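You operate a simulated robot arm through the tools that you are given. There is no shell and no other tool. Be economical: measure what you need, move in short steps, check, and stop when the job is done.

You are at the controls of a simulated two-armed robot. One attempt, no reset.

JOB
Fetch the green sock ball and set it in the steel tub. Pick up the carton that says "Detergent" from the top of the picnic table with one hand, pass it to the other hand and put it on the top of the shoe rack. Put the green peg in the small white basket. Do these in any order. Set down upright: carton.

The check looks at the end state, three seconds after you hand in, the way a careful person would. Anything else that was tipped, shoved, dropped, spilled or broken makes it a failure.

ROBOT AND FRAMES
Two 7-joint arms with two-finger grippers on one trunk, on a base that drives. Base frame: it is fixed to the floor where the robot stands at the start and does not move with it; the origin is under the middle of the robot, x ahead of it, y to its left, z up; the surface under the hand at the start is at about z = 0.75. Readings come in m, rad, newtons and seconds.
The left shoulder is at the start at [0.07, 0.139, 1.105], the right one opposite. With the tool pointing down near the work surface each hand reaches from about 0.36 to 0.76 m from the robot's upright axis, wherever it stands, measured 20 degrees to its own side. Places, roughly: blue-cap carton, green-cap carton, purple-cap cart [1.5, 0, 0.75]; green peg [2, -2.25, 0.25]; green sock ball (8x7x6 cm) [0.5, 0, 0.8]; small white basket [3.25, 0, 0.25]; steel tub [-1.5, 1.75, 1]; top of the shoe rack [3.5, -2.7, 0.9]. Payload 3.43 kg a hand.
The TCP of each hand is the grasp point between the finger pads, 0.03 m short of the fingertips. In the tool frame z runs along the fingers and y along their closing line. Largest opening 0.104 m; the body of the gripper starts 0.057 m behind the TCP.
Orientation is told as [roll, pitch, yaw] about the base's x, y, z axes, in that order, counted from this pose: with the fingers straight down and closing along the base's y, the tool's x points along the base's -x, its y along +y and its z along -z.

CONTROLS
- The arms move only by the tool jog_arm. It takes "left_moves", "right_moves" or both (then of equal length, played together; a hand with none holds still); each is a list of rows, each an object (a shift or turn left out is 0, a gripper value left out holds the last) with "offset": the shift along the base's x, y, z in m, a list of three; "angular": the turn, a rotation vector about the base's x, y, z in rad, a list of three; "grip": the closure, from 0 (fully open) to 1 (shut). In form: [{"offset": [x, y, z], "angular": [rx, ry, rz], "grip": grip}, ...]. A call has 1 to 8 rows; each row shifts and turns the commanded pose from where the row before left it. A row lasts 0.2 s, in which the tool goes at most 0.05 m and 0.15 rad; a call with a longer step from one row to the next is refused whole, and so is a gripper value outside its range. Where a pose cannot be reached the arm comes as near as it can. A force on the tool above 40 N (or 10 N above the force at the start of the call, whichever is more), or a blocked arm, ends the call early, and 0.2 s more pass. Each finger travels about 0.045 m/s and halts on what it meets, pressing with about 37 N; the grip force reading is that of the motor and also rises with nothing between the fingers. The clock runs only during rows and for 0.2 s after the last one: add rows that do not move to give the fingers time. The reply holds the time, the measured pose of the TCP, the force on the tool along the base axes, the opening and the grip force, in the units named above and with some noise, with the torque about the TCP (base axes, N m) and any sound that the robot's microphone picked up.
- Cameras (640 x 400 px; columns grow to the right, rows downward): "scene" is now at [0.1373, -0.0075, 1.3329]; the picture's right is [-0.07, -1.00, 0.00], its down [-0.59, 0.04, -0.81] and it looks along [0.80, -0.06, -0.59] (base axes); focal length 275 px, centre (320, 200). "left" rides on the left gripper at [0.067, -0.018, -0.09] in its tool frame; the picture's right is [0.25, 0.97, 0.00], its down [-0.73, 0.19, -0.66] and it looks along [-0.63, 0.17, 0.75] (tool axes); focal length 218 px, centre (320, 200). "right" rides on the right gripper at [0.067, 0.018, -0.09] in its tool frame; the picture's right is [-0.25, 0.97, 0.00], its down [-0.73, -0.19, -0.66] and it looks along [-0.64, -0.17, 0.75] (tool axes); focal length 218 px, centre (320, 200). There is no depth. A picture from a camera that has moved, and an enlarged one, comes with that camera's place and axes in the base frame and with its lens.
- snapshot(camera): a new picture of that camera. It takes no simulated time.
- raise_lower(by): slides the trunk up (or, below 0, down) by that many m; the arms and the scene camera ride with it, the base frame stays. It gives what a move gives, with no picture.
- steer(legs): drives the robot by 1 to 6 legs, each [ahead, left, turn to the left] in m, m and rad, along the robot's own axes; the way and the turn of a leg run together, so that a leg with both is an arc; at most 1.5 m and 3.142 rad a leg. The arms and the cameras ride along, it lands a little off, and it stops where it bumps. It gives what a move gives.
- pan_tilt(pan, tilt): turns the head with the scene camera to pan (to the left, within 1.501 rad either way) and tilt (down, from -0.506 to 1.204), counted from straight ahead of the robot. It gives what a move gives.
- close_up(camera, box): a new picture of the part [left, top, right, bottom] of that camera's present view, enlarged. It takes no simulated time.
- finish_job(): hands the job in; it is judged then, once.

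Go step by step. Nothing tells you exact positions but the pictures and the camera data: compare them with the known pose of the tool, close in by small moves and look again before you grip or let go. The budget is 165 turns and 130 pictures, counting those below and the enlarged ones. Unless the task says otherwise, let go and move clear before handing in, and close with one line.

The tools are called after "Call:" as name(argument=value, ...) on one line, values as JSON. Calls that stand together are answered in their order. jog_arm: Moves the arms, as the interface text tells. Its arguments: {"type":"object","properties":{"left_moves":{"type":"array"},"right_moves":{"type":"array"}},"required":[]} The other tools are called the same way: raise_lower (by) slides the trunk up or down; steer (legs) drives the base; pan_tilt (pan, tilt) turns the head that bears the scene camera; snapshot (camera) takes a picture; close_up (camera, box) takes an enlarged picture of a part of a camera's view; finish_job () hands the job in.

At the start:

```text
time: 0.0
left_tool_pos: [0.5621, 0.2515, 1.0872]
left_orientation: [0.0, 0.0, 0.001]
left_wrist_force: [-0.3, 0.1, 0.3]
left_moment: [-0.01, -0.02, -0.01]
left_grip_width: 0.1042
left_grasp_force: 0.0
right_tool_pos: [0.4668, -0.212, 1.0688]
right_orientation: [-0.001, 0.0, 0.0]
right_wrist_force: [-0.6, 0.6, 0.0]
right_moment: [-0.03, -0.04, 0.0]
right_grip_width: 0.104
right_grasp_force: 0.0
trunk travel left (down, up): [-0.6, 0.34]
robot x, y, heading: [0.0006, -0.0008, -0.001]
head pan, tilt: [-0.075, 0.634]
```

scene: 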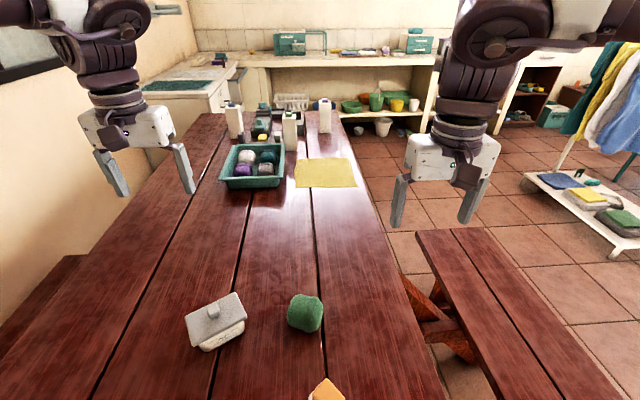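
right: 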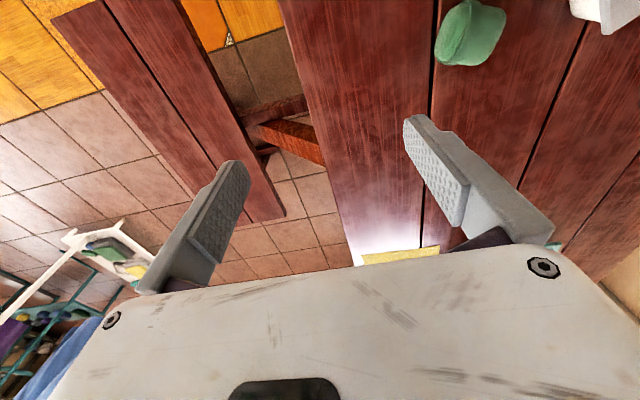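
left: 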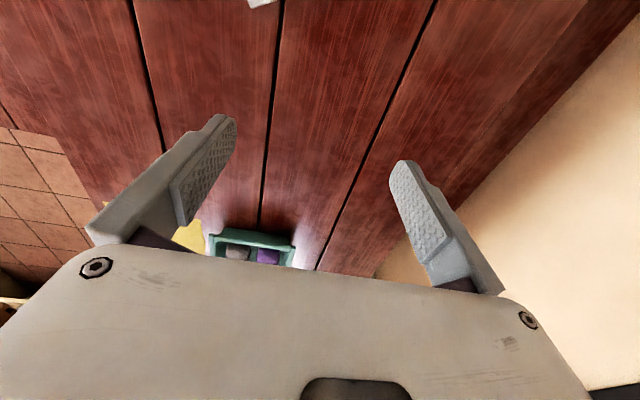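

I see the green sock ball near [0.47, 0, 0.78] on the table and the cartons at the far end. I'll look closer at the ball and the cartons before planning.

Call:
close_up(camera="scene", box=[180, 260, 380, 385])

Call:
close_up(camera="scene", box=[200, 80, 380, 192])

Call:
close_up(camera="scene", box=[320, 20, 640, 220])

```text
3.20 times, centred on (280, 322) of scene
camera zoom: at [0.1373, -0.0075, 1.3329], right [-0.07, -1.0, 0.0], down [-0.59, 0.04, -0.81], along [0.8, -0.06, -0.59], focal length 879 px, centre (448, -192)
```

zoom: 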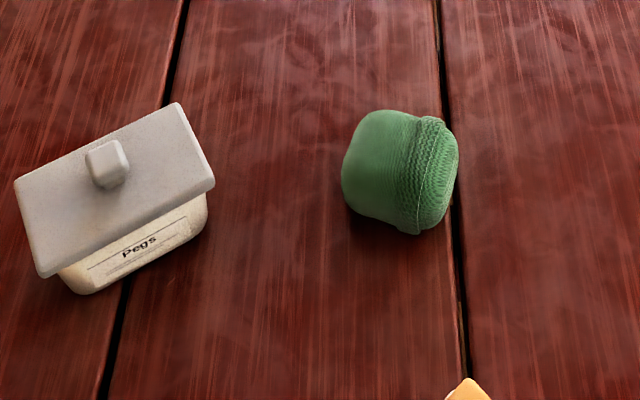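

```text
3.56 times, centred on (290, 136) of scene
camera zoom: at [0.1373, -0.0075, 1.3329], right [-0.07, -1.0, 0.0], down [-0.59, 0.04, -0.81], along [0.8, -0.06, -0.59], focal length 976 px, centre (427, 428)
```

zoom: 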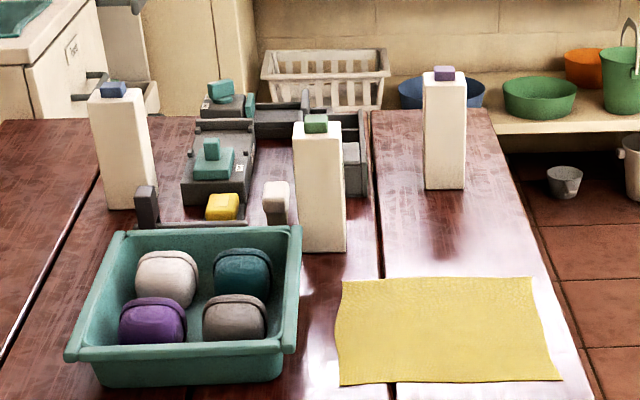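

```text
2.00 times, centred on (480, 120) of scene
camera zoom: at [0.1373, -0.0075, 1.3329], right [-0.07, -1.0, 0.0], down [-0.59, 0.04, -0.81], along [0.8, -0.06, -0.59], focal length 549 px, centre (0, 360)
```

zoom: 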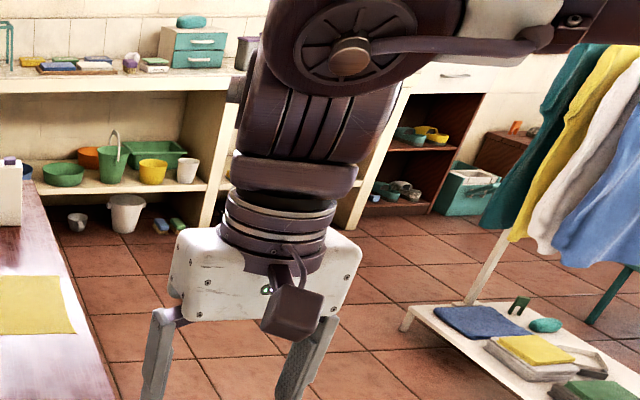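

The ball lies with its long axis about along y, so I'll turn the right hand a quarter turn to close along x. I'll move over the ball and look again.

Call:
jog_arm(right_moves=[{"offset": [0, 0.025, -0.01], "angular": [0, 0, 0.15]}, {"offset": [0, 0.025, -0.01], "angular": [0, 0, 0.15]}, {"offset": [0, 0.025, -0.01], "angular": [0, 0, 0.15]}, {"offset": [0, 0.025, -0.01], "angular": [0, 0, 0.15]}, {"offset": [0, 0.025, -0.01], "angular": [0, 0, 0.15]}, {"offset": [0, 0.025, -0.01], "angular": [0, 0, 0.15]}, {"offset": [0, 0.025, -0.01], "angular": [0, 0, 0.15]}, {"offset": [0, 0.025, -0.01], "angular": [0, 0, 0.15]}])

Call:
jog_arm(right_moves=[{"offset": [0.003, 0.012, -0.02], "angular": [0, 0, 0.15]}, {"offset": [0.003, 0, -0.02], "angular": [0, 0, 0.15]}, {"offset": [0.001, 0, -0.02], "angular": [0, 0, 0.07]}])

Call:
snapshot(camera="right")

Call:
snapshot(camera="scene")

```text
time: 1.8
left_tool_pos: [0.5625, 0.2523, 1.0867]
left_orientation: [-0.001, 0.004, 0.0]
left_wrist_force: [0.0, -0.2, 0.1]
left_moment: [-0.02, -0.02, 0.02]
left_grip_width: 0.1038
left_grasp_force: 0.1
right_tool_pos: [0.4655, -0.0105, 0.9882]
right_orientation: [0.001, 0.002, 1.204]
right_wrist_force: [0.7, -0.3, -0.3]
right_moment: [-0.03, -0.01, -0.01]
right_grip_width: 0.1039
right_grasp_force: 0.0
trunk travel left (down, up): [-0.6, 0.34]
robot x, y, heading: [-0.0006, 0.0015, 0.002]
head pan, tilt: [-0.075, 0.634]
```

```text
time: 2.6
left_tool_pos: [0.5624, 0.2512, 1.0882]
left_orientation: [0.001, 0.002, 0.0]
left_wrist_force: [-0.4, 0.3, 0.0]
left_moment: [-0.01, 0.0, 0.01]
left_grip_width: 0.1037
left_grasp_force: 0.1
right_tool_pos: [0.4736, 0.0008, 0.9279]
right_orientation: [-0.001, 0.0, 1.571]
right_wrist_force: [0.2, -0.4, -0.7]
right_moment: [0.04, -0.01, 0.0]
right_grip_width: 0.1039
right_grasp_force: 0.1
trunk travel left (down, up): [-0.6, 0.34]
robot x, y, heading: [0.0042, -0.0021, 0.001]
head pan, tilt: [-0.075, 0.634]
```

```text
123 pictures are left
camera right: at [0.4564, -0.067, 1.0173], right [-0.97, 0.25, 0.0], down [0.19, 0.73, 0.66], along [0.17, 0.64, -0.75], focal length 218 px, centre (320, 200)
```

right: 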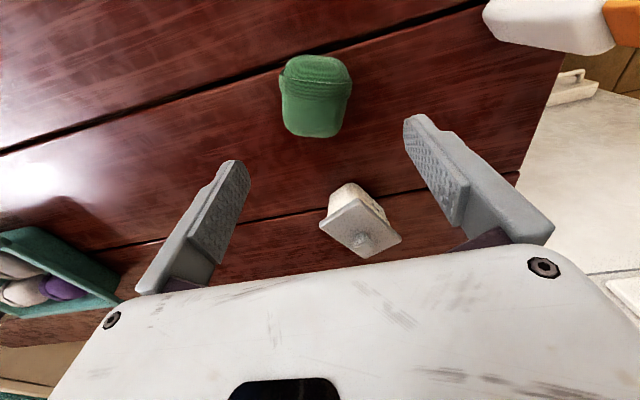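

```text
122 pictures are left
camera scene: at [0.1378, -0.0077, 1.3329], right [-0.08, -1.0, 0.0], down [-0.59, 0.04, -0.81], along [0.8, -0.06, -0.59], focal length 275 px, centre (320, 200)
```

scene: 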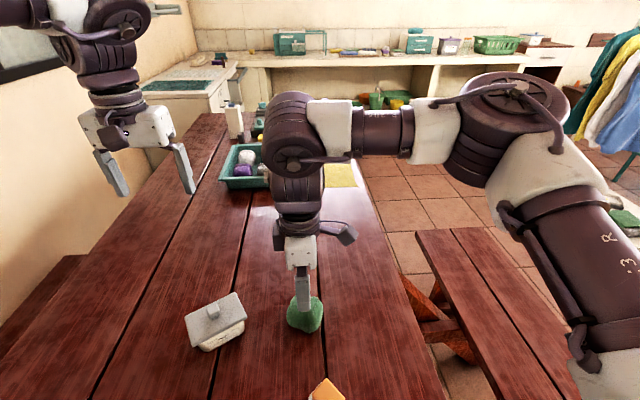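

The ball is at about [0.477, -0.003], well centred between the fingers. I'll go down and close.

Call:
jog_arm(right_moves=[{"offset": [0.003, -0.003, -0.04]}, {"offset": [0, 0, -0.04]}, {"offset": [0, 0, -0.035]}, {"offset": [0, 0, -0.023]}, {"grip": 1}, {"grip": 1}, {"grip": 1}, {"grip": 1}])

Call:
jog_arm(right_moves=[{"offset": [0, 0, 0.03]}, {"offset": [0, 0, 0.04]}, {"offset": [0, 0, 0.04]}])

Call:
snapshot(camera="right")

```text
time: 4.4
left_tool_pos: [0.5627, 0.2523, 1.088]
left_orientation: [0.001, 0.001, 0.0]
left_wrist_force: [-0.7, -0.5, -0.4]
left_moment: [0.02, -0.02, 0.0]
left_grip_width: 0.1041
left_grasp_force: 0.1
right_tool_pos: [0.4761, -0.0034, 0.7908]
right_orientation: [0.001, 0.0, 1.57]
right_wrist_force: [0.8, -0.3, 0.3]
right_moment: [0.02, 0.04, -0.03]
right_grip_width: 0.0712
right_grasp_force: 37.7
trunk travel left (down, up): [-0.6, 0.34]
robot x, y, heading: [0.0025, -0.0011, -0.004]
head pan, tilt: [-0.075, 0.634]
```

```text
time: 5.2
left_tool_pos: [0.5613, 0.2521, 1.0878]
left_orientation: [-0.001, 0.0, 0.0]
left_wrist_force: [-0.3, -1.1, -0.6]
left_moment: [-0.01, 0.02, -0.02]
left_grip_width: 0.1038
left_grasp_force: 0.0
right_tool_pos: [0.4747, -0.0009, 0.9048]
right_orientation: [0.0, -0.002, 1.569]
right_wrist_force: [0.0, -0.3, -0.1]
right_moment: [-0.03, 0.02, 0.03]
right_grip_width: 0.071
right_grasp_force: 37.1
trunk travel left (down, up): [-0.6, 0.34]
robot x, y, heading: [0.0022, 0.0015, -0.001]
head pan, tilt: [-0.075, 0.634]
```

```text
121 pictures are left
camera right: at [0.457, -0.0694, 0.9941], right [-0.97, 0.26, 0.0], down [0.19, 0.73, 0.66], along [0.17, 0.63, -0.75], focal length 218 px, centre (320, 200)
```

right: 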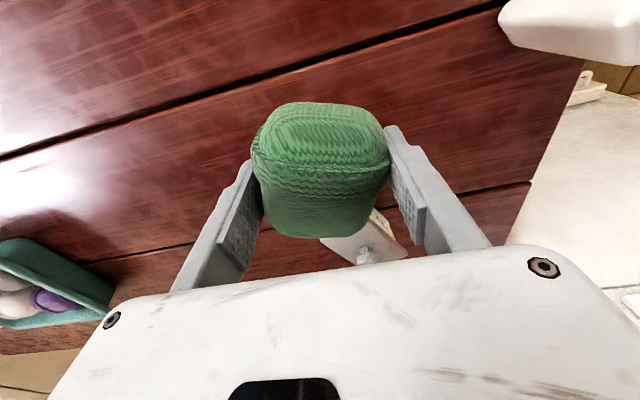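

The ball is held. I'll raise it and look to the left and right to plan the drive to the tub.

Call:
jog_arm(right_moves=[{"offset": [-0.02, -0.04, 0.03]}, {"offset": [-0.02, -0.04, 0.03]}, {"offset": [-0.02, -0.04, 0.03]}, {"offset": [0, -0.04, 0.03]}, {"offset": [0, -0.04, 0.03]}])

Call:
pan_tilt(pan=1.5, tilt=0.5)

Call:
snapshot(camera="scene")

Call:
pan_tilt(pan=-1.5, tilt=0.5)

Call:
snapshot(camera="scene")

```text
refused: row 1 steps farther than a row can; nothing moved
```

```text
time: 6.8
left_tool_pos: [0.5621, 0.2526, 1.0876]
left_orientation: [-0.002, 0.001, 0.0]
left_wrist_force: [0.5, 1.0, 0.0]
left_moment: [0.01, 0.0, 0.01]
left_grip_width: 0.1041
left_grasp_force: 0.1
right_tool_pos: [0.4756, -0.0025, 0.9023]
right_orientation: [-0.002, 0.0, 1.571]
right_wrist_force: [0.5, -1.1, -0.1]
right_moment: [-0.01, -0.01, -0.01]
right_grip_width: 0.0703
right_grasp_force: 37.2
trunk travel left (down, up): [-0.6, 0.34]
robot x, y, heading: [-0.0007, -0.0001, 0.002]
head pan, tilt: [1.499, 0.499]
```

```text
120 pictures are left
camera scene: at [0.0569, 0.0899, 1.3449], right [1.0, -0.07, 0.0], down [-0.03, -0.48, -0.88], along [0.06, 0.88, -0.48], focal length 275 px, centre (320, 200)
```

scene: 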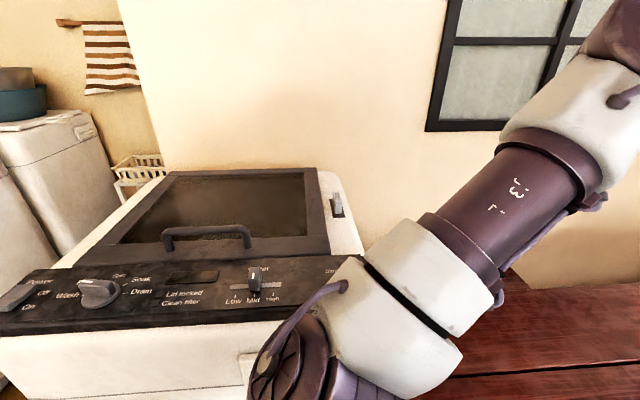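

```text
time: 9.4
left_tool_pos: [0.5605, 0.2511, 1.0874]
left_orientation: [0.0, 0.001, 0.001]
left_wrist_force: [1.0, 0.1, 0.2]
left_moment: [0.0, -0.01, 0.02]
left_grip_width: 0.104
left_grasp_force: 0.1
right_tool_pos: [0.4759, -0.0016, 0.9043]
right_orientation: [0.0, 0.0, 1.569]
right_wrist_force: [-0.2, -0.4, -0.7]
right_moment: [0.03, -0.02, 0.01]
right_grip_width: 0.0698
right_grasp_force: 37.3
trunk travel left (down, up): [-0.6, 0.34]
robot x, y, heading: [0.0023, 0.0019, -0.001]
head pan, tilt: [-1.499, 0.499]
```

```text
119 pictures are left
camera scene: at [0.0569, -0.0916, 1.3449], right [-1.0, -0.07, 0.0], down [-0.03, 0.48, -0.88], along [0.06, -0.88, -0.48], focal length 275 px, centre (320, 200)
```

scene: 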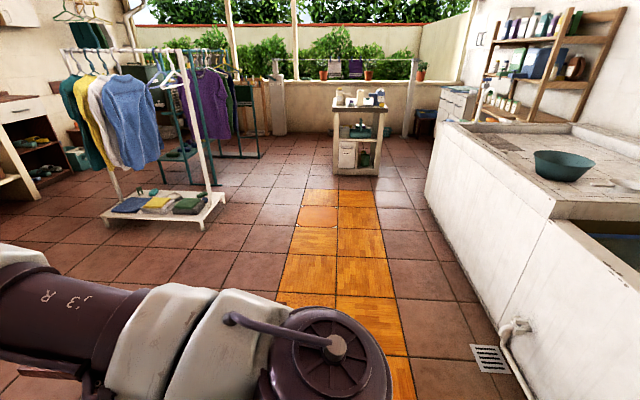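

The tub is behind-left beyond the washer. I'll lift the ball and trunk high, then turn to the right over open floor to see behind.

Call:
jog_arm(right_moves=[{"offset": [-0.02, -0.03, 0.03]}, {"offset": [-0.02, -0.03, 0.03]}, {"offset": [-0.02, -0.03, 0.03]}, {"offset": [0, -0.03, 0.03]}, {"offset": [0, -0.03, 0.03]}])

Call:
raise_lower(by=0.2)

Call:
steer(legs=[[0, 0, -1.4]])

Call:
snapshot(camera="scene")

```text
time: 10.7
left_tool_pos: [0.5616, 0.2511, 1.0887]
left_orientation: [0.0, 0.0, -0.002]
left_wrist_force: [-0.5, -0.7, -0.2]
left_moment: [0.0, -0.05, -0.01]
left_grip_width: 0.1039
left_grasp_force: 0.0
right_tool_pos: [0.4148, -0.153, 1.052]
right_orientation: [-0.001, -0.002, 1.568]
right_wrist_force: [-1.8, 0.3, -0.7]
right_moment: [0.01, 0.01, 0.02]
right_grip_width: 0.0697
right_grasp_force: 36.9
trunk travel left (down, up): [-0.6, 0.34]
robot x, y, heading: [0.004, 0.0014, -0.002]
head pan, tilt: [-1.499, 0.499]
```

```text
time: 12.8
left_tool_pos: [0.5621, 0.2512, 1.2879]
left_orientation: [-0.001, 0.002, 0.002]
left_wrist_force: [0.4, -0.9, 0.2]
left_moment: [-0.01, 0.04, -0.01]
left_grip_width: 0.1038
left_grasp_force: 0.0
right_tool_pos: [0.416, -0.154, 1.2498]
right_orientation: [0.0, 0.001, 1.569]
right_wrist_force: [-1.1, 0.2, -0.7]
right_moment: [-0.01, -0.01, 0.01]
right_grip_width: 0.0691
right_grasp_force: 37.1
trunk travel left (down, up): [-0.8, 0.14]
robot x, y, heading: [-0.0039, -0.0007, 0.002]
head pan, tilt: [-1.499, 0.499]
```

```text
time: 16.7
left_tool_pos: [0.3377, -0.5149, 1.2867]
left_orientation: [0.001, 0.002, -1.411]
left_wrist_force: [0.0, 0.5, 0.1]
left_moment: [0.02, 0.01, -0.02]
left_grip_width: 0.1038
left_grasp_force: 0.0
right_tool_pos: [-0.0858, -0.4334, 1.2501]
right_orientation: [-0.001, -0.001, 0.158]
right_wrist_force: [-0.3, 0.5, -0.8]
right_moment: [0.0, 0.0, 0.01]
right_grip_width: 0.0683
right_grasp_force: 37.1
trunk travel left (down, up): [-0.8, 0.14]
robot x, y, heading: [0.0011, -0.0021, -1.414]
head pan, tilt: [-1.499, 0.499]
```

```text
118 pictures are left
camera scene: at [-0.0803, -0.0714, 1.5449], right [-0.23, 0.97, 0.0], down [0.47, 0.11, -0.88], along [-0.85, -0.2, -0.48], focal length 275 px, centre (320, 200)
```

scene: 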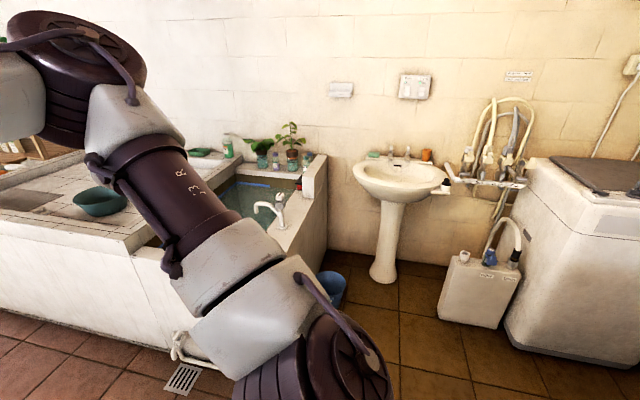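

Behind there's open floor to the sink wall. I'll continue turning and look toward the tub.

Call:
steer(legs=[[0, 0, -1.4]])

Call:
pan_tilt(pan=-0.9, tilt=0.5)

Call:
snapshot(camera="scene")

```text
time: 20.5
left_tool_pos: [-0.4492, -0.421, 1.2867]
left_orientation: [-0.001, 0.0, -2.81]
left_wrist_force: [-0.1, 0.2, 0.5]
left_moment: [-0.02, 0.01, -0.04]
left_grip_width: 0.1038
left_grasp_force: 0.1
right_tool_pos: [-0.4419, 0.0087, 1.2512]
right_orientation: [0.0, -0.001, -1.238]
right_wrist_force: [-0.1, -0.3, -1.1]
right_moment: [0.02, 0.03, -0.03]
right_grip_width: 0.0672
right_grasp_force: 37.2
trunk travel left (down, up): [-0.8, 0.14]
robot x, y, heading: [-0.0023, 0.0004, -2.81]
head pan, tilt: [-1.499, 0.499]
```

```text
time: 21.5
left_tool_pos: [-0.4495, -0.4205, 1.287]
left_orientation: [0.0, 0.001, -2.811]
left_wrist_force: [0.5, -0.8, -0.1]
left_moment: [0.02, 0.0, 0.01]
left_grip_width: 0.104
left_grasp_force: 0.0
right_tool_pos: [-0.4423, 0.011, 1.2498]
right_orientation: [0.0, 0.0, -1.241]
right_wrist_force: [1.1, -0.7, -0.3]
right_moment: [0.01, -0.01, 0.02]
right_grip_width: 0.0669
right_grasp_force: 36.9
trunk travel left (down, up): [-0.8, 0.14]
robot x, y, heading: [0.0, 0.0013, -2.811]
head pan, tilt: [-0.901, 0.499]
```

```text
117 pictures are left
camera scene: at [-0.1243, 0.0319, 1.5449], right [0.54, 0.84, 0.0], down [0.4, -0.26, -0.88], along [-0.74, 0.47, -0.48], focal length 275 px, centre (320, 200)
```

scene: 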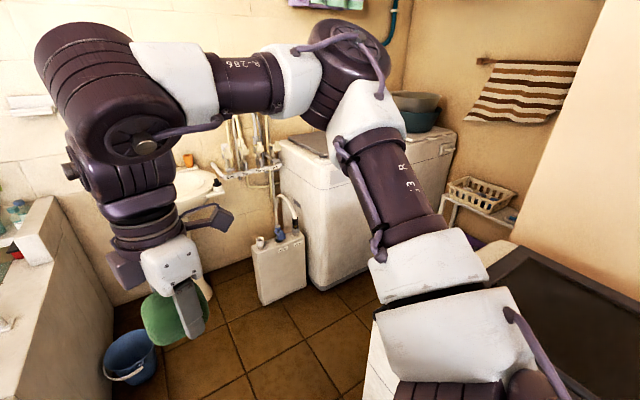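

The steel tub appears stacked on the washer in the far corner. I'll drive to the middle of this area, then turn toward it.

Call:
steer(legs=[[0.72, -0.4, 0], [0, 0, -1.2]])

Call:
pan_tilt(pan=0.0, tilt=0.5)

Call:
snapshot(camera="scene")

```text
time: 23.2
left_tool_pos: [-0.5858, -0.3989, 1.2897]
left_orientation: [0.001, -0.004, -2.815]
left_wrist_force: [0.0, -0.1, -1.0]
left_moment: [-0.02, 0.03, 0.0]
left_grip_width: 0.104
left_grasp_force: 0.2
right_tool_pos: [-0.5779, 0.0317, 1.2522]
right_orientation: [-0.004, -0.001, -1.247]
right_wrist_force: [1.1, -0.1, -1.2]
right_moment: [-0.01, 0.0, 0.01]
right_grip_width: 0.0668
right_grasp_force: 37.5
trunk travel left (down, up): [-0.8, 0.14]
robot x, y, heading: [-0.1376, 0.0221, -2.819]
head pan, tilt: [-0.901, 0.499]
stopped in leg 1: the robot was blocked; the commanded pose is now the measured one
```

```text
time: 24.4
left_tool_pos: [-0.5889, -0.4002, 1.2886]
left_orientation: [0.0, -0.002, -2.815]
left_wrist_force: [0.4, 0.2, 0.4]
left_moment: [-0.01, 0.03, 0.0]
left_grip_width: 0.1038
left_grasp_force: 0.0
right_tool_pos: [-0.5784, 0.0307, 1.2519]
right_orientation: [-0.003, -0.001, -1.248]
right_wrist_force: [-0.6, 1.1, -0.6]
right_moment: [0.03, 0.01, -0.01]
right_grip_width: 0.0665
right_grasp_force: 37.1
trunk travel left (down, up): [-0.8, 0.14]
robot x, y, heading: [-0.1365, 0.0196, -2.814]
head pan, tilt: [0.0, 0.499]
```

```text
116 pictures are left
camera scene: at [-0.2704, -0.028, 1.5451], right [-0.32, 0.95, 0.0], down [0.45, 0.15, -0.88], along [-0.83, -0.28, -0.48], focal length 275 px, centre (320, 200)
```

scene: 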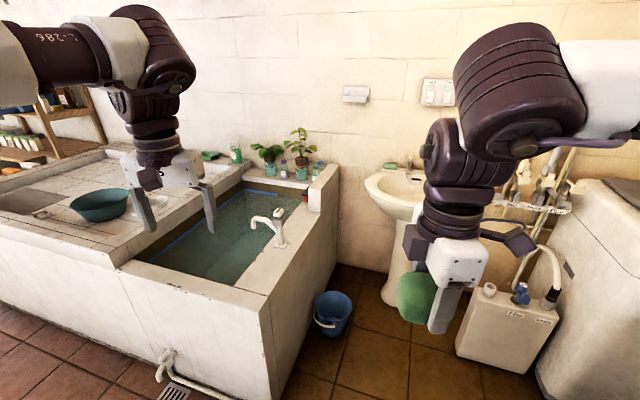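

The base was blocked near the start, probably by the washer corner. I'll look to my right and downwards to see the gap.

Call:
pan_tilt(pan=-1.3, tilt=0.9)

Call:
snapshot(camera="scene")

Call:
pan_tilt(pan=0.3, tilt=1.1)

Call:
snapshot(camera="scene")

```text
time: 25.9
left_tool_pos: [-0.5889, -0.4007, 1.2887]
left_orientation: [0.0, 0.001, -2.815]
left_wrist_force: [0.5, 0.3, -0.1]
left_moment: [0.02, -0.02, -0.01]
left_grip_width: 0.1041
left_grasp_force: 0.1
right_tool_pos: [-0.581, 0.0294, 1.2512]
right_orientation: [0.0, 0.001, -1.247]
right_wrist_force: [-0.3, 0.2, -0.9]
right_moment: [-0.01, 0.0, 0.02]
right_grip_width: 0.0665
right_grasp_force: 36.6
trunk travel left (down, up): [-0.8, 0.14]
robot x, y, heading: [-0.1399, 0.018, -2.82]
head pan, tilt: [-1.3, 0.901]
```

```text
115 pictures are left
camera scene: at [-0.2285, 0.0634, 1.511], right [0.83, 0.56, 0.0], down [0.44, -0.65, -0.62], along [-0.35, 0.51, -0.78], focal length 275 px, centre (320, 200)
```

scene: 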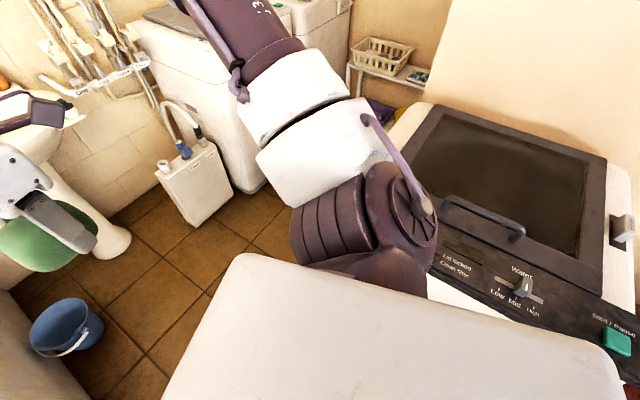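

```text
time: 27.6
left_tool_pos: [-0.5894, -0.4022, 1.2873]
left_orientation: [0.001, 0.0, -2.815]
left_wrist_force: [-0.1, -0.3, -0.7]
left_moment: [0.03, 0.0, 0.03]
left_grip_width: 0.1041
left_grasp_force: 0.1
right_tool_pos: [-0.5797, 0.0294, 1.2508]
right_orientation: [0.0, 0.0, -1.247]
right_wrist_force: [0.0, 0.2, -0.9]
right_moment: [0.01, 0.01, -0.01]
right_grip_width: 0.066
right_grasp_force: 37.1
trunk travel left (down, up): [-0.8, 0.14]
robot x, y, heading: [-0.1387, 0.023, -2.814]
head pan, tilt: [0.3, 1.1]
```

```text
114 pictures are left
camera scene: at [-0.237, -0.036, 1.4972], right [-0.58, 0.81, 0.0], down [0.72, 0.52, -0.45], along [-0.37, -0.27, -0.89], focal length 275 px, centre (320, 200)
```

scene: 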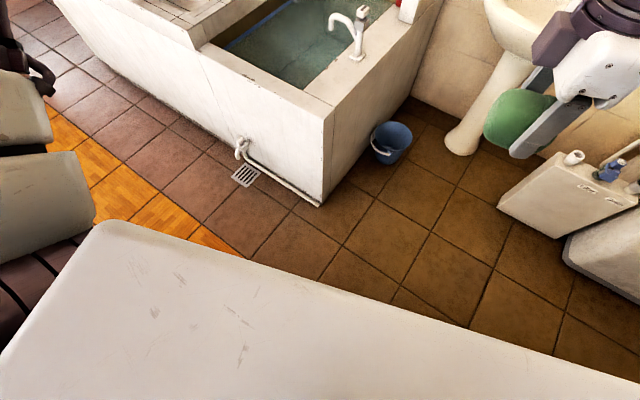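

The white body block is at the shoulders; the base probably touched the washer at y≈0.42. I'll shift away from it, square up to heading π, go straight through the gap, and then turn toward the corner.

Call:
steer(legs=[[-0.1, 0.1, 0], [0, 0, -0.328]])

```text
time: 30.0
left_tool_pos: [-0.5729, -0.2972, 1.2881]
left_orientation: [-0.002, 0.0, 3.142]
left_wrist_force: [-0.8, -1.4, -0.2]
left_moment: [0.01, -0.01, 0.02]
left_grip_width: 0.1041
left_grasp_force: 0.0
right_tool_pos: [-0.4265, 0.1085, 1.2517]
right_orientation: [-0.001, 0.001, -1.575]
right_wrist_force: [-0.3, -0.3, -0.8]
right_moment: [0.0, 0.0, -0.04]
right_grip_width: 0.0659
right_grasp_force: 37.5
trunk travel left (down, up): [-0.8, 0.14]
robot x, y, heading: [-0.01, -0.0417, 3.135]
head pan, tilt: [0.3, 1.1]
```

Squared up at y≈-0.04. Now straight through the gap.

Call:
steer(legs=[[0.93, -0.03, 0], [0, -0.1, 0]])

Call:
pan_tilt(pan=-1.0, tilt=0.7)

Call:
snapshot(camera="scene")

```text
time: 35.5
left_tool_pos: [-1.4945, -0.1642, 1.2874]
left_orientation: [-0.005, 0.001, 3.139]
left_wrist_force: [0.5, -0.3, 0.2]
left_moment: [0.05, -0.01, 0.01]
left_grip_width: 0.1041
left_grasp_force: 0.0
right_tool_pos: [-1.346, 0.2406, 1.2518]
right_orientation: [0.0, 0.003, -1.577]
right_wrist_force: [0.0, -0.6, -0.6]
right_moment: [0.03, -0.01, 0.01]
right_grip_width: 0.0657
right_grasp_force: 37.0
trunk travel left (down, up): [-0.8, 0.14]
robot x, y, heading: [-0.9323, 0.0894, 3.137]
head pan, tilt: [0.3, 1.1]
```

```text
time: 37.0
left_tool_pos: [-1.4957, -0.1596, 1.2888]
left_orientation: [0.0, -0.001, 3.139]
left_wrist_force: [0.6, -0.5, 0.3]
left_moment: [-0.02, 0.0, -0.02]
left_grip_width: 0.104
left_grasp_force: 0.1
right_tool_pos: [-1.3452, 0.2466, 1.2516]
right_orientation: [0.001, -0.003, -1.577]
right_wrist_force: [0.2, 0.4, -0.8]
right_moment: [-0.01, -0.01, 0.0]
right_grip_width: 0.0655
right_grasp_force: 37.6
trunk travel left (down, up): [-0.8, 0.14]
robot x, y, heading: [-0.9284, 0.0878, 3.14]
head pan, tilt: [-1.0, 0.7]
```

```text
113 pictures are left
camera scene: at [-1.0272, 0.1623, 1.5271], right [0.84, 0.54, 0.0], down [0.34, -0.54, -0.76], along [-0.41, 0.65, -0.64], focal length 275 px, centre (320, 200)
```

scene: 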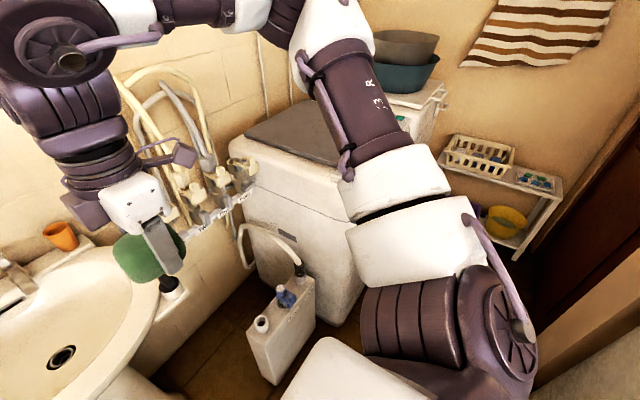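

The tub stack is near [-1.52, 1.75, 1.2], beyond the first washer. The aisle is just wide enough to slide right while facing the wall, which puts the tub at right-front. I'll raise fully and slide partway.

Call:
raise_lower(by=0.13)

Call:
steer(legs=[[0, -0.7, 0]])

Call:
pan_tilt(pan=-0.75, tilt=0.6)

Call:
snapshot(camera="scene")

```text
time: 38.6
left_tool_pos: [-1.4949, -0.1597, 1.4183]
left_orientation: [0.001, -0.001, 3.138]
left_wrist_force: [-0.3, -0.4, 0.4]
left_moment: [-0.01, -0.01, -0.01]
left_grip_width: 0.1041
left_grasp_force: 0.1
right_tool_pos: [-1.346, 0.2458, 1.3822]
right_orientation: [-0.001, 0.001, -1.579]
right_wrist_force: [0.1, -0.9, -1.1]
right_moment: [0.04, -0.01, 0.0]
right_grip_width: 0.0657
right_grasp_force: 36.9
trunk travel left (down, up): [-0.93, 0.01]
robot x, y, heading: [-0.9309, 0.0893, 3.13]
head pan, tilt: [-1.0, 0.7]
```

```text
time: 42.5
left_tool_pos: [-1.4885, 0.5537, 1.4181]
left_orientation: [-0.002, -0.002, 3.118]
left_wrist_force: [-0.5, -0.2, -0.1]
left_moment: [0.02, -0.02, -0.02]
left_grip_width: 0.1042
left_grasp_force: 0.1
right_tool_pos: [-1.3312, 0.955, 1.3806]
right_orientation: [0.0, 0.002, -1.595]
right_wrist_force: [-0.4, 0.5, -0.4]
right_moment: [0.0, 0.04, -0.02]
right_grip_width: 0.0657
right_grasp_force: 36.8
trunk travel left (down, up): [-0.93, 0.01]
robot x, y, heading: [-0.9205, 0.7947, 3.112]
head pan, tilt: [-1.0, 0.7]
```

```text
time: 43.2
left_tool_pos: [-1.4874, 0.5558, 1.4184]
left_orientation: [-0.001, 0.001, 3.12]
left_wrist_force: [-1.1, -1.0, 0.4]
left_moment: [0.02, -0.03, -0.02]
left_grip_width: 0.1041
left_grasp_force: 0.1
right_tool_pos: [-1.3297, 0.9571, 1.381]
right_orientation: [-0.001, 0.001, -1.597]
right_wrist_force: [0.0, -0.1, -1.5]
right_moment: [0.04, 0.01, -0.02]
right_grip_width: 0.0656
right_grasp_force: 37.2
trunk travel left (down, up): [-0.93, 0.01]
robot x, y, heading: [-0.9202, 0.7954, 3.117]
head pan, tilt: [-0.75, 0.6]
```

```text
112 pictures are left
camera scene: at [-1.0328, 0.8566, 1.6658], right [0.7, 0.71, 0.0], down [0.4, -0.4, -0.82], along [-0.59, 0.58, -0.57], focal length 275 px, centre (320, 200)
```

scene: 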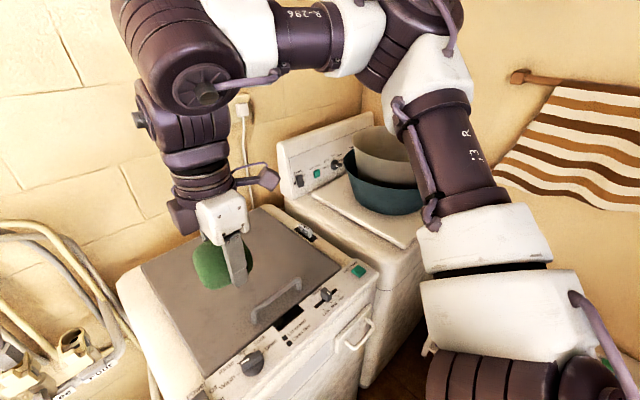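

Clear view: the steel tub sits nested in a teal tub on the second washer. I'll slide further by 0.4 m and measure again.

Call:
steer(legs=[[0, -0.4, 0.02]])

Call:
snapshot(camera="scene")

```text
time: 45.7
left_tool_pos: [-1.4768, 0.9414, 1.4172]
left_orientation: [-0.003, 0.0, 3.137]
left_wrist_force: [0.4, -0.3, 0.3]
left_moment: [0.02, 0.01, 0.0]
left_grip_width: 0.1041
left_grasp_force: 0.0
right_tool_pos: [-1.3255, 1.3445, 1.3822]
right_orientation: [-0.001, 0.002, -1.58]
right_wrist_force: [0.0, -1.1, -0.1]
right_moment: [0.04, -0.01, -0.01]
right_grip_width: 0.0656
right_grasp_force: 37.2
trunk travel left (down, up): [-0.93, 0.01]
robot x, y, heading: [-0.9152, 1.1948, 3.133]
head pan, tilt: [-0.75, 0.6]
```

```text
111 pictures are left
camera scene: at [-1.0267, 1.2493, 1.666], right [0.69, 0.73, 0.0], down [0.41, -0.39, -0.83], along [-0.6, 0.57, -0.56], focal length 275 px, centre (320, 200)
```

scene: 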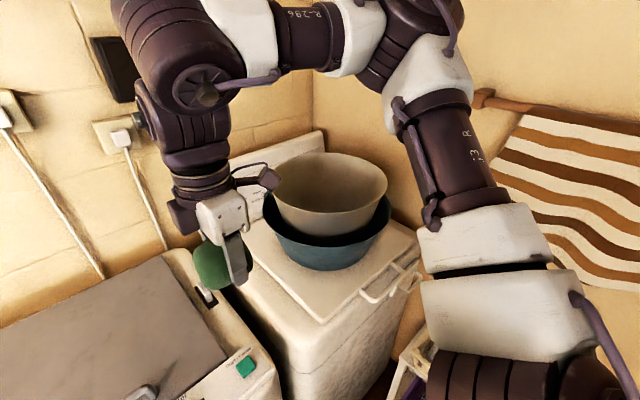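

Triangulation gives the steel tub's centre at about [-1.53, 1.77], rim z≈1.2. The ball is well above the rim, so I'll move the right hand over it.

Call:
jog_arm(right_moves=[{"offset": [-0.018, 0.044, 0]}, {"offset": [-0.018, 0.044, 0]}, {"offset": [-0.018, 0.044, 0]}, {"offset": [-0.018, 0.044, 0]}, {"offset": [-0.018, 0.044, 0]}, {"offset": [-0.018, 0.044, 0]}, {"offset": [-0.018, 0.044, 0]}, {"offset": [-0.018, 0.044, 0]}])

Call:
snapshot(camera="scene")

Call:
snapshot(camera="right")

```text
time: 47.5
left_tool_pos: [-1.477, 0.9461, 1.4184]
left_orientation: [0.002, 0.0, 3.137]
left_wrist_force: [-0.8, 0.0, 1.7]
left_moment: [-0.04, -0.01, 0.01]
left_grip_width: 0.1038
left_grasp_force: 0.1
right_tool_pos: [-1.454, 1.6818, 1.3458]
right_orientation: [-0.01, 0.001, -1.576]
right_wrist_force: [0.0, 0.3, 0.5]
right_moment: [-0.06, 0.02, -0.04]
right_grip_width: 0.0651
right_grasp_force: 37.2
right hand out of reach, approached as far as the arm can: row 7, 8
trunk travel left (down, up): [-0.93, 0.01]
robot x, y, heading: [-0.9127, 1.1939, 3.134]
head pan, tilt: [-0.75, 0.6]
```

```text
110 pictures are left
camera scene: at [-1.0278, 1.2566, 1.6656], right [0.69, 0.73, 0.0], down [0.41, -0.39, -0.82], along [-0.6, 0.57, -0.57], focal length 275 px, centre (320, 200)
```

scene: 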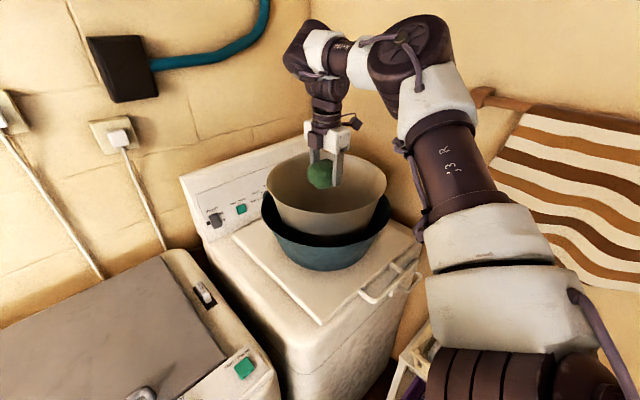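

```text
109 pictures are left
camera right: at [-1.4349, 1.7479, 1.4358], right [0.97, -0.26, -0.01], down [-0.19, -0.73, 0.66], along [-0.18, -0.63, -0.75], focal length 218 px, centre (320, 200)
```

right: 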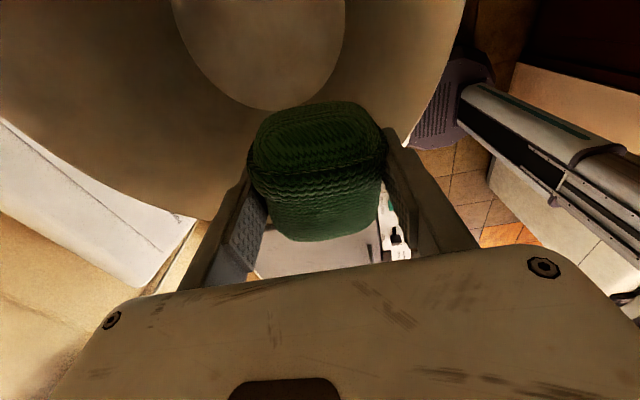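

The ball is over the tub but near its near side; the tub's bottom centre is about [-1.53, 1.74]. I'll nudge the base 0.07 m closer.

Call:
steer(legs=[[0.03, -0.08, 0]])

Call:
snapshot(camera="right")

```text
time: 48.6
left_tool_pos: [-1.5, 1.0085, 1.4183]
left_orientation: [-0.01, -0.004, 3.139]
left_wrist_force: [1.2, -1.0, -0.9]
left_moment: [0.1, 0.06, -0.05]
left_grip_width: 0.1038
left_grasp_force: 0.1
right_tool_pos: [-1.4773, 1.7446, 1.3548]
right_orientation: [-0.013, 0.01, -1.579]
right_wrist_force: [0.6, -1.4, -0.5]
right_moment: [0.09, 0.06, -0.01]
right_grip_width: 0.0652
right_grasp_force: 37.3
trunk travel left (down, up): [-0.93, 0.01]
robot x, y, heading: [-0.9383, 1.2663, 3.136]
head pan, tilt: [-0.75, 0.6]
```

```text
108 pictures are left
camera right: at [-1.4586, 1.8094, 1.4454], right [0.97, -0.26, -0.02], down [-0.19, -0.74, 0.65], along [-0.18, -0.63, -0.76], focal length 218 px, centre (320, 200)
```

right: 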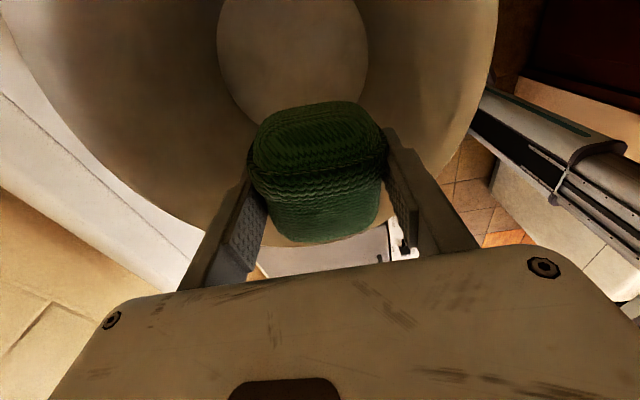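

Now nearly centred. I'll lower the ball into the tub and open.

Call:
jog_arm(right_moves=[{"offset": [-0.01, 0.006, -0.04]}, {"offset": [-0.01, 0.006, -0.04]}, {"offset": [-0.01, 0.006, -0.04]}, {"offset": [0, 0, -0.035]}, {"offset": [0, 0, -0.03]}])

Call:
snapshot(camera="right")

Call:
snapshot(camera="scene")

```text
time: 49.8
left_tool_pos: [-1.5064, 1.0243, 1.419]
left_orientation: [0.0, -0.001, 3.139]
left_wrist_force: [0.3, -0.4, 0.0]
left_moment: [-0.03, 0.02, 0.0]
left_grip_width: 0.1042
left_grasp_force: 0.1
right_tool_pos: [-1.5108, 1.7748, 1.1619]
right_orientation: [-0.012, 0.0, -1.576]
right_wrist_force: [0.0, 0.1, 0.6]
right_moment: [-0.01, -0.01, 0.02]
right_grip_width: 0.0653
right_grasp_force: 36.9
trunk travel left (down, up): [-0.93, 0.01]
robot x, y, heading: [-0.9429, 1.2766, 3.136]
head pan, tilt: [-0.75, 0.6]
```

```text
107 pictures are left
camera right: at [-1.4931, 1.8418, 1.2514], right [0.97, -0.26, -0.01], down [-0.19, -0.73, 0.66], along [-0.18, -0.63, -0.75], focal length 218 px, centre (320, 200)
```

right: 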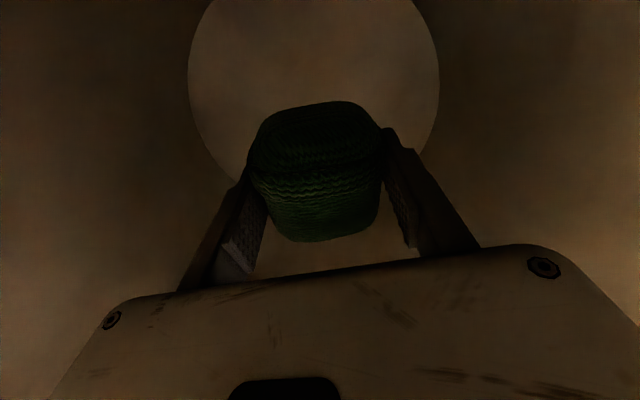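

```text
106 pictures are left
camera scene: at [-1.0561, 1.3335, 1.6658], right [0.69, 0.72, 0.0], down [0.41, -0.39, -0.82], along [-0.6, 0.57, -0.57], focal length 275 px, centre (320, 200)
```

scene: 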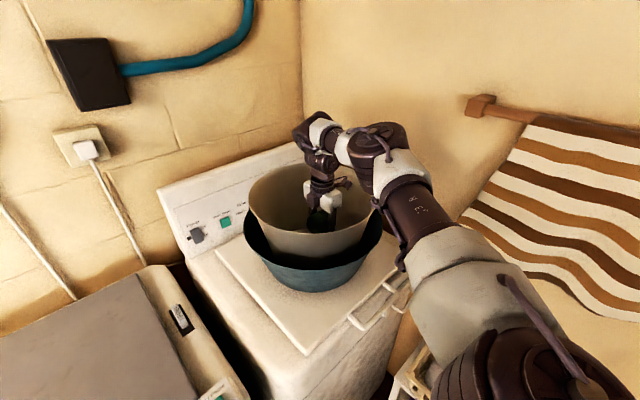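

The tub bottom is about z≈0.96, so I'll lower a bit more and release.

Call:
jog_arm(right_moves=[{"offset": [0, 0, -0.03]}, {"offset": [0, 0, -0.03]}, {"grip": 0}, {"grip": 0}, {"grip": 0}])

Call:
jog_arm(right_moves=[{"offset": [0, 0, 0.045]}, {"offset": [0, 0, 0.045]}, {"offset": [0, 0, 0.045]}, {"offset": [0, 0, 0.045]}, {"offset": [0.0, 0, 0.045]}, {"offset": [0.01, -0.03, 0.03]}])

Call:
snapshot(camera="right")

```text
time: 51.0
left_tool_pos: [-1.505, 1.0228, 1.4182]
left_orientation: [0.0, -0.002, 3.141]
left_wrist_force: [-0.7, 0.0, 0.1]
left_moment: [-0.01, -0.01, 0.01]
left_grip_width: 0.1036
left_grasp_force: 0.1
right_tool_pos: [-1.5113, 1.7764, 1.1004]
right_orientation: [-0.01, 0.0, -1.577]
right_wrist_force: [0.1, -0.2, -0.4]
right_moment: [-0.01, 0.0, 0.01]
right_grip_width: 0.1039
right_grasp_force: 0.0
trunk travel left (down, up): [-0.93, 0.01]
robot x, y, heading: [-0.9401, 1.2701, 3.13]
head pan, tilt: [-0.75, 0.6]
```

```text
time: 52.4
left_tool_pos: [-1.5029, 1.0231, 1.4192]
left_orientation: [-0.003, -0.003, 3.139]
left_wrist_force: [0.3, -0.3, 1.0]
left_moment: [-0.02, 0.04, -0.01]
left_grip_width: 0.1041
left_grasp_force: 0.0
right_tool_pos: [-1.5, 1.7434, 1.3252]
right_orientation: [-0.009, 0.001, -1.578]
right_wrist_force: [0.8, -0.3, 0.5]
right_moment: [0.0, 0.03, 0.0]
right_grip_width: 0.104
right_grasp_force: 0.0
right hand out of reach, approached as far as the arm can: row 5
trunk travel left (down, up): [-0.93, 0.01]
robot x, y, heading: [-0.942, 1.2714, 3.134]
head pan, tilt: [-0.75, 0.6]
```

```text
105 pictures are left
camera right: at [-1.482, 1.8106, 1.415], right [0.97, -0.26, -0.01], down [-0.19, -0.73, 0.66], along [-0.18, -0.63, -0.75], focal length 218 px, centre (320, 200)
```

right: 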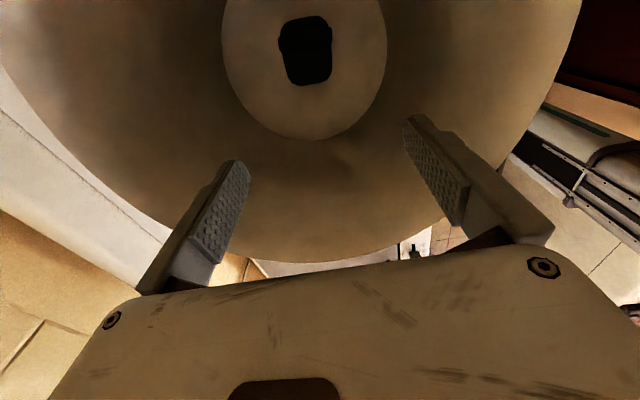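

The ball rests at the bottom of the steel tub. I'll retract the arm to the tucked pose.

Call:
jog_arm(right_moves=[{"offset": [0.015, -0.03, 0.018]}, {"offset": [0.018, -0.04, 0.015]}, {"offset": [0.018, -0.04, 0.012]}, {"offset": [0.018, -0.04, 0.01]}, {"offset": [0.018, -0.04, 0]}, {"offset": [0.018, -0.04, 0]}, {"offset": [0.018, -0.04, 0]}, {"offset": [0.018, -0.04, 0]}])

Call:
steer(legs=[[0, 0.6, 0]])

Call:
snapshot(camera="scene")

```text
time: 54.2
left_tool_pos: [-1.5056, 1.0192, 1.4184]
left_orientation: [-0.003, -0.001, 3.141]
left_wrist_force: [-0.3, 0.0, -0.3]
left_moment: [0.03, -0.01, -0.01]
left_grip_width: 0.104
left_grasp_force: 0.0
right_tool_pos: [-1.3606, 1.4297, 1.3784]
right_orientation: [-0.011, 0.004, -1.578]
right_wrist_force: [0.4, -0.3, 0.4]
right_moment: [0.02, 0.01, 0.01]
right_grip_width: 0.1039
right_grasp_force: 0.0
trunk travel left (down, up): [-0.93, 0.01]
robot x, y, heading: [-0.941, 1.2728, 3.135]
head pan, tilt: [-0.75, 0.6]
```

```text
time: 57.6
left_tool_pos: [-1.5039, 0.424, 1.4186]
left_orientation: [0.0, 0.0, -3.134]
left_wrist_force: [0.0, -0.3, 0.3]
left_moment: [-0.03, 0.01, 0.02]
left_grip_width: 0.104
left_grasp_force: 0.0
right_tool_pos: [-1.364, 0.8368, 1.3774]
right_orientation: [-0.01, 0.0, -1.567]
right_wrist_force: [-0.1, -0.2, -0.8]
right_moment: [-0.05, -0.01, 0.05]
right_grip_width: 0.1039
right_grasp_force: 0.2
trunk travel left (down, up): [-0.93, 0.01]
robot x, y, heading: [-0.9375, 0.6772, -3.139]
head pan, tilt: [-0.75, 0.6]
```

```text
104 pictures are left
camera scene: at [-1.0587, 0.7382, 1.6657], right [0.68, 0.73, 0.0], down [0.41, -0.39, -0.82], along [-0.6, 0.56, -0.57], focal length 275 px, centre (320, 200)
```

scene: 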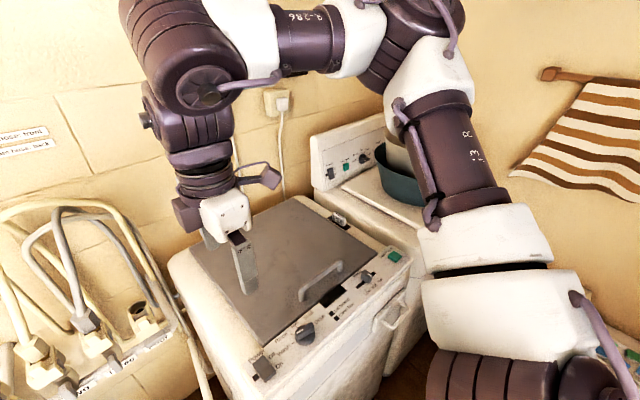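

Tub done. I'll retrace: slide back, reverse through the gap, slide clear of the table, and turn to face the room.

Call:
steer(legs=[[0, 0.69, 0], [-0.76, 0, 0]])

Call:
steer(legs=[[0, 1.2, 0], [0, 0, 3.1]])

Call:
pan_tilt(pan=0, tilt=0.4)

Call:
snapshot(camera="scene")

```text
time: 65.1
left_tool_pos: [-0.7384, -0.2685, 1.4172]
left_orientation: [-0.003, 0.003, -3.131]
left_wrist_force: [-0.4, 0.0, -0.4]
left_moment: [0.0, 0.0, 0.0]
left_grip_width: 0.1041
left_grasp_force: 0.1
right_tool_pos: [-0.5991, 0.1451, 1.3776]
right_orientation: [-0.009, 0.002, -1.567]
right_wrist_force: [-0.5, -0.1, 0.2]
right_moment: [0.01, 0.0, 0.0]
right_grip_width: 0.104
right_grasp_force: 0.2
trunk travel left (down, up): [-0.93, 0.01]
robot x, y, heading: [-0.1757, -0.0142, -3.133]
head pan, tilt: [-0.75, 0.6]
```

```text
time: 78.5
left_tool_pos: [0.4063, -1.0089, 1.4179]
left_orientation: [-0.003, 0.0, -0.033]
left_wrist_force: [0.5, 0.8, -0.4]
left_moment: [-0.01, -0.02, 0.0]
left_grip_width: 0.1041
left_grasp_force: 0.1
right_tool_pos: [0.2489, -1.4169, 1.3776]
right_orientation: [-0.01, 0.004, 1.534]
right_wrist_force: [0.0, 0.1, 0.0]
right_moment: [0.03, 0.01, -0.03]
right_grip_width: 0.1043
right_grasp_force: 0.1
trunk travel left (down, up): [-0.93, 0.01]
robot x, y, heading: [-0.1672, -1.2442, -0.037]
head pan, tilt: [-0.75, 0.6]
```

```text
time: 79.6
left_tool_pos: [0.4064, -1.0102, 1.4178]
left_orientation: [-0.001, -0.001, -0.034]
left_wrist_force: [0.4, 1.1, 0.3]
left_moment: [-0.02, -0.01, 0.0]
left_grip_width: 0.104
left_grasp_force: 0.2
right_tool_pos: [0.248, -1.4176, 1.3786]
right_orientation: [-0.012, 0.0, 1.533]
right_wrist_force: [-0.5, -0.5, 0.4]
right_moment: [0.0, 0.0, -0.02]
right_grip_width: 0.1039
right_grasp_force: 0.0
trunk travel left (down, up): [-0.93, 0.01]
robot x, y, heading: [-0.1636, -1.2446, -0.039]
head pan, tilt: [0.0, 0.4]
```

```text
103 pictures are left
camera scene: at [-0.0229, -1.2491, 1.684], right [-0.04, -1.0, 0.0], down [-0.39, 0.02, -0.92], along [0.92, -0.04, -0.39], focal length 275 px, centre (320, 200)
```

scene: 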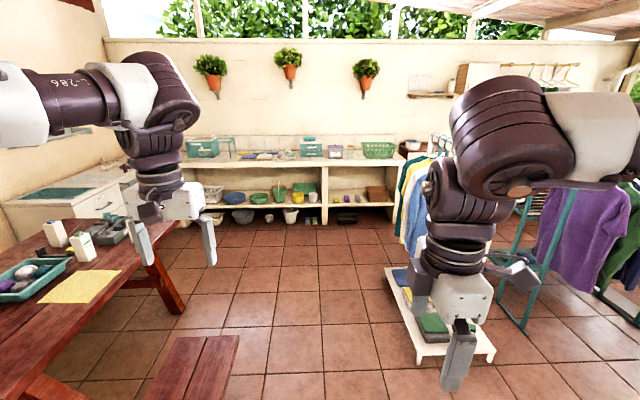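

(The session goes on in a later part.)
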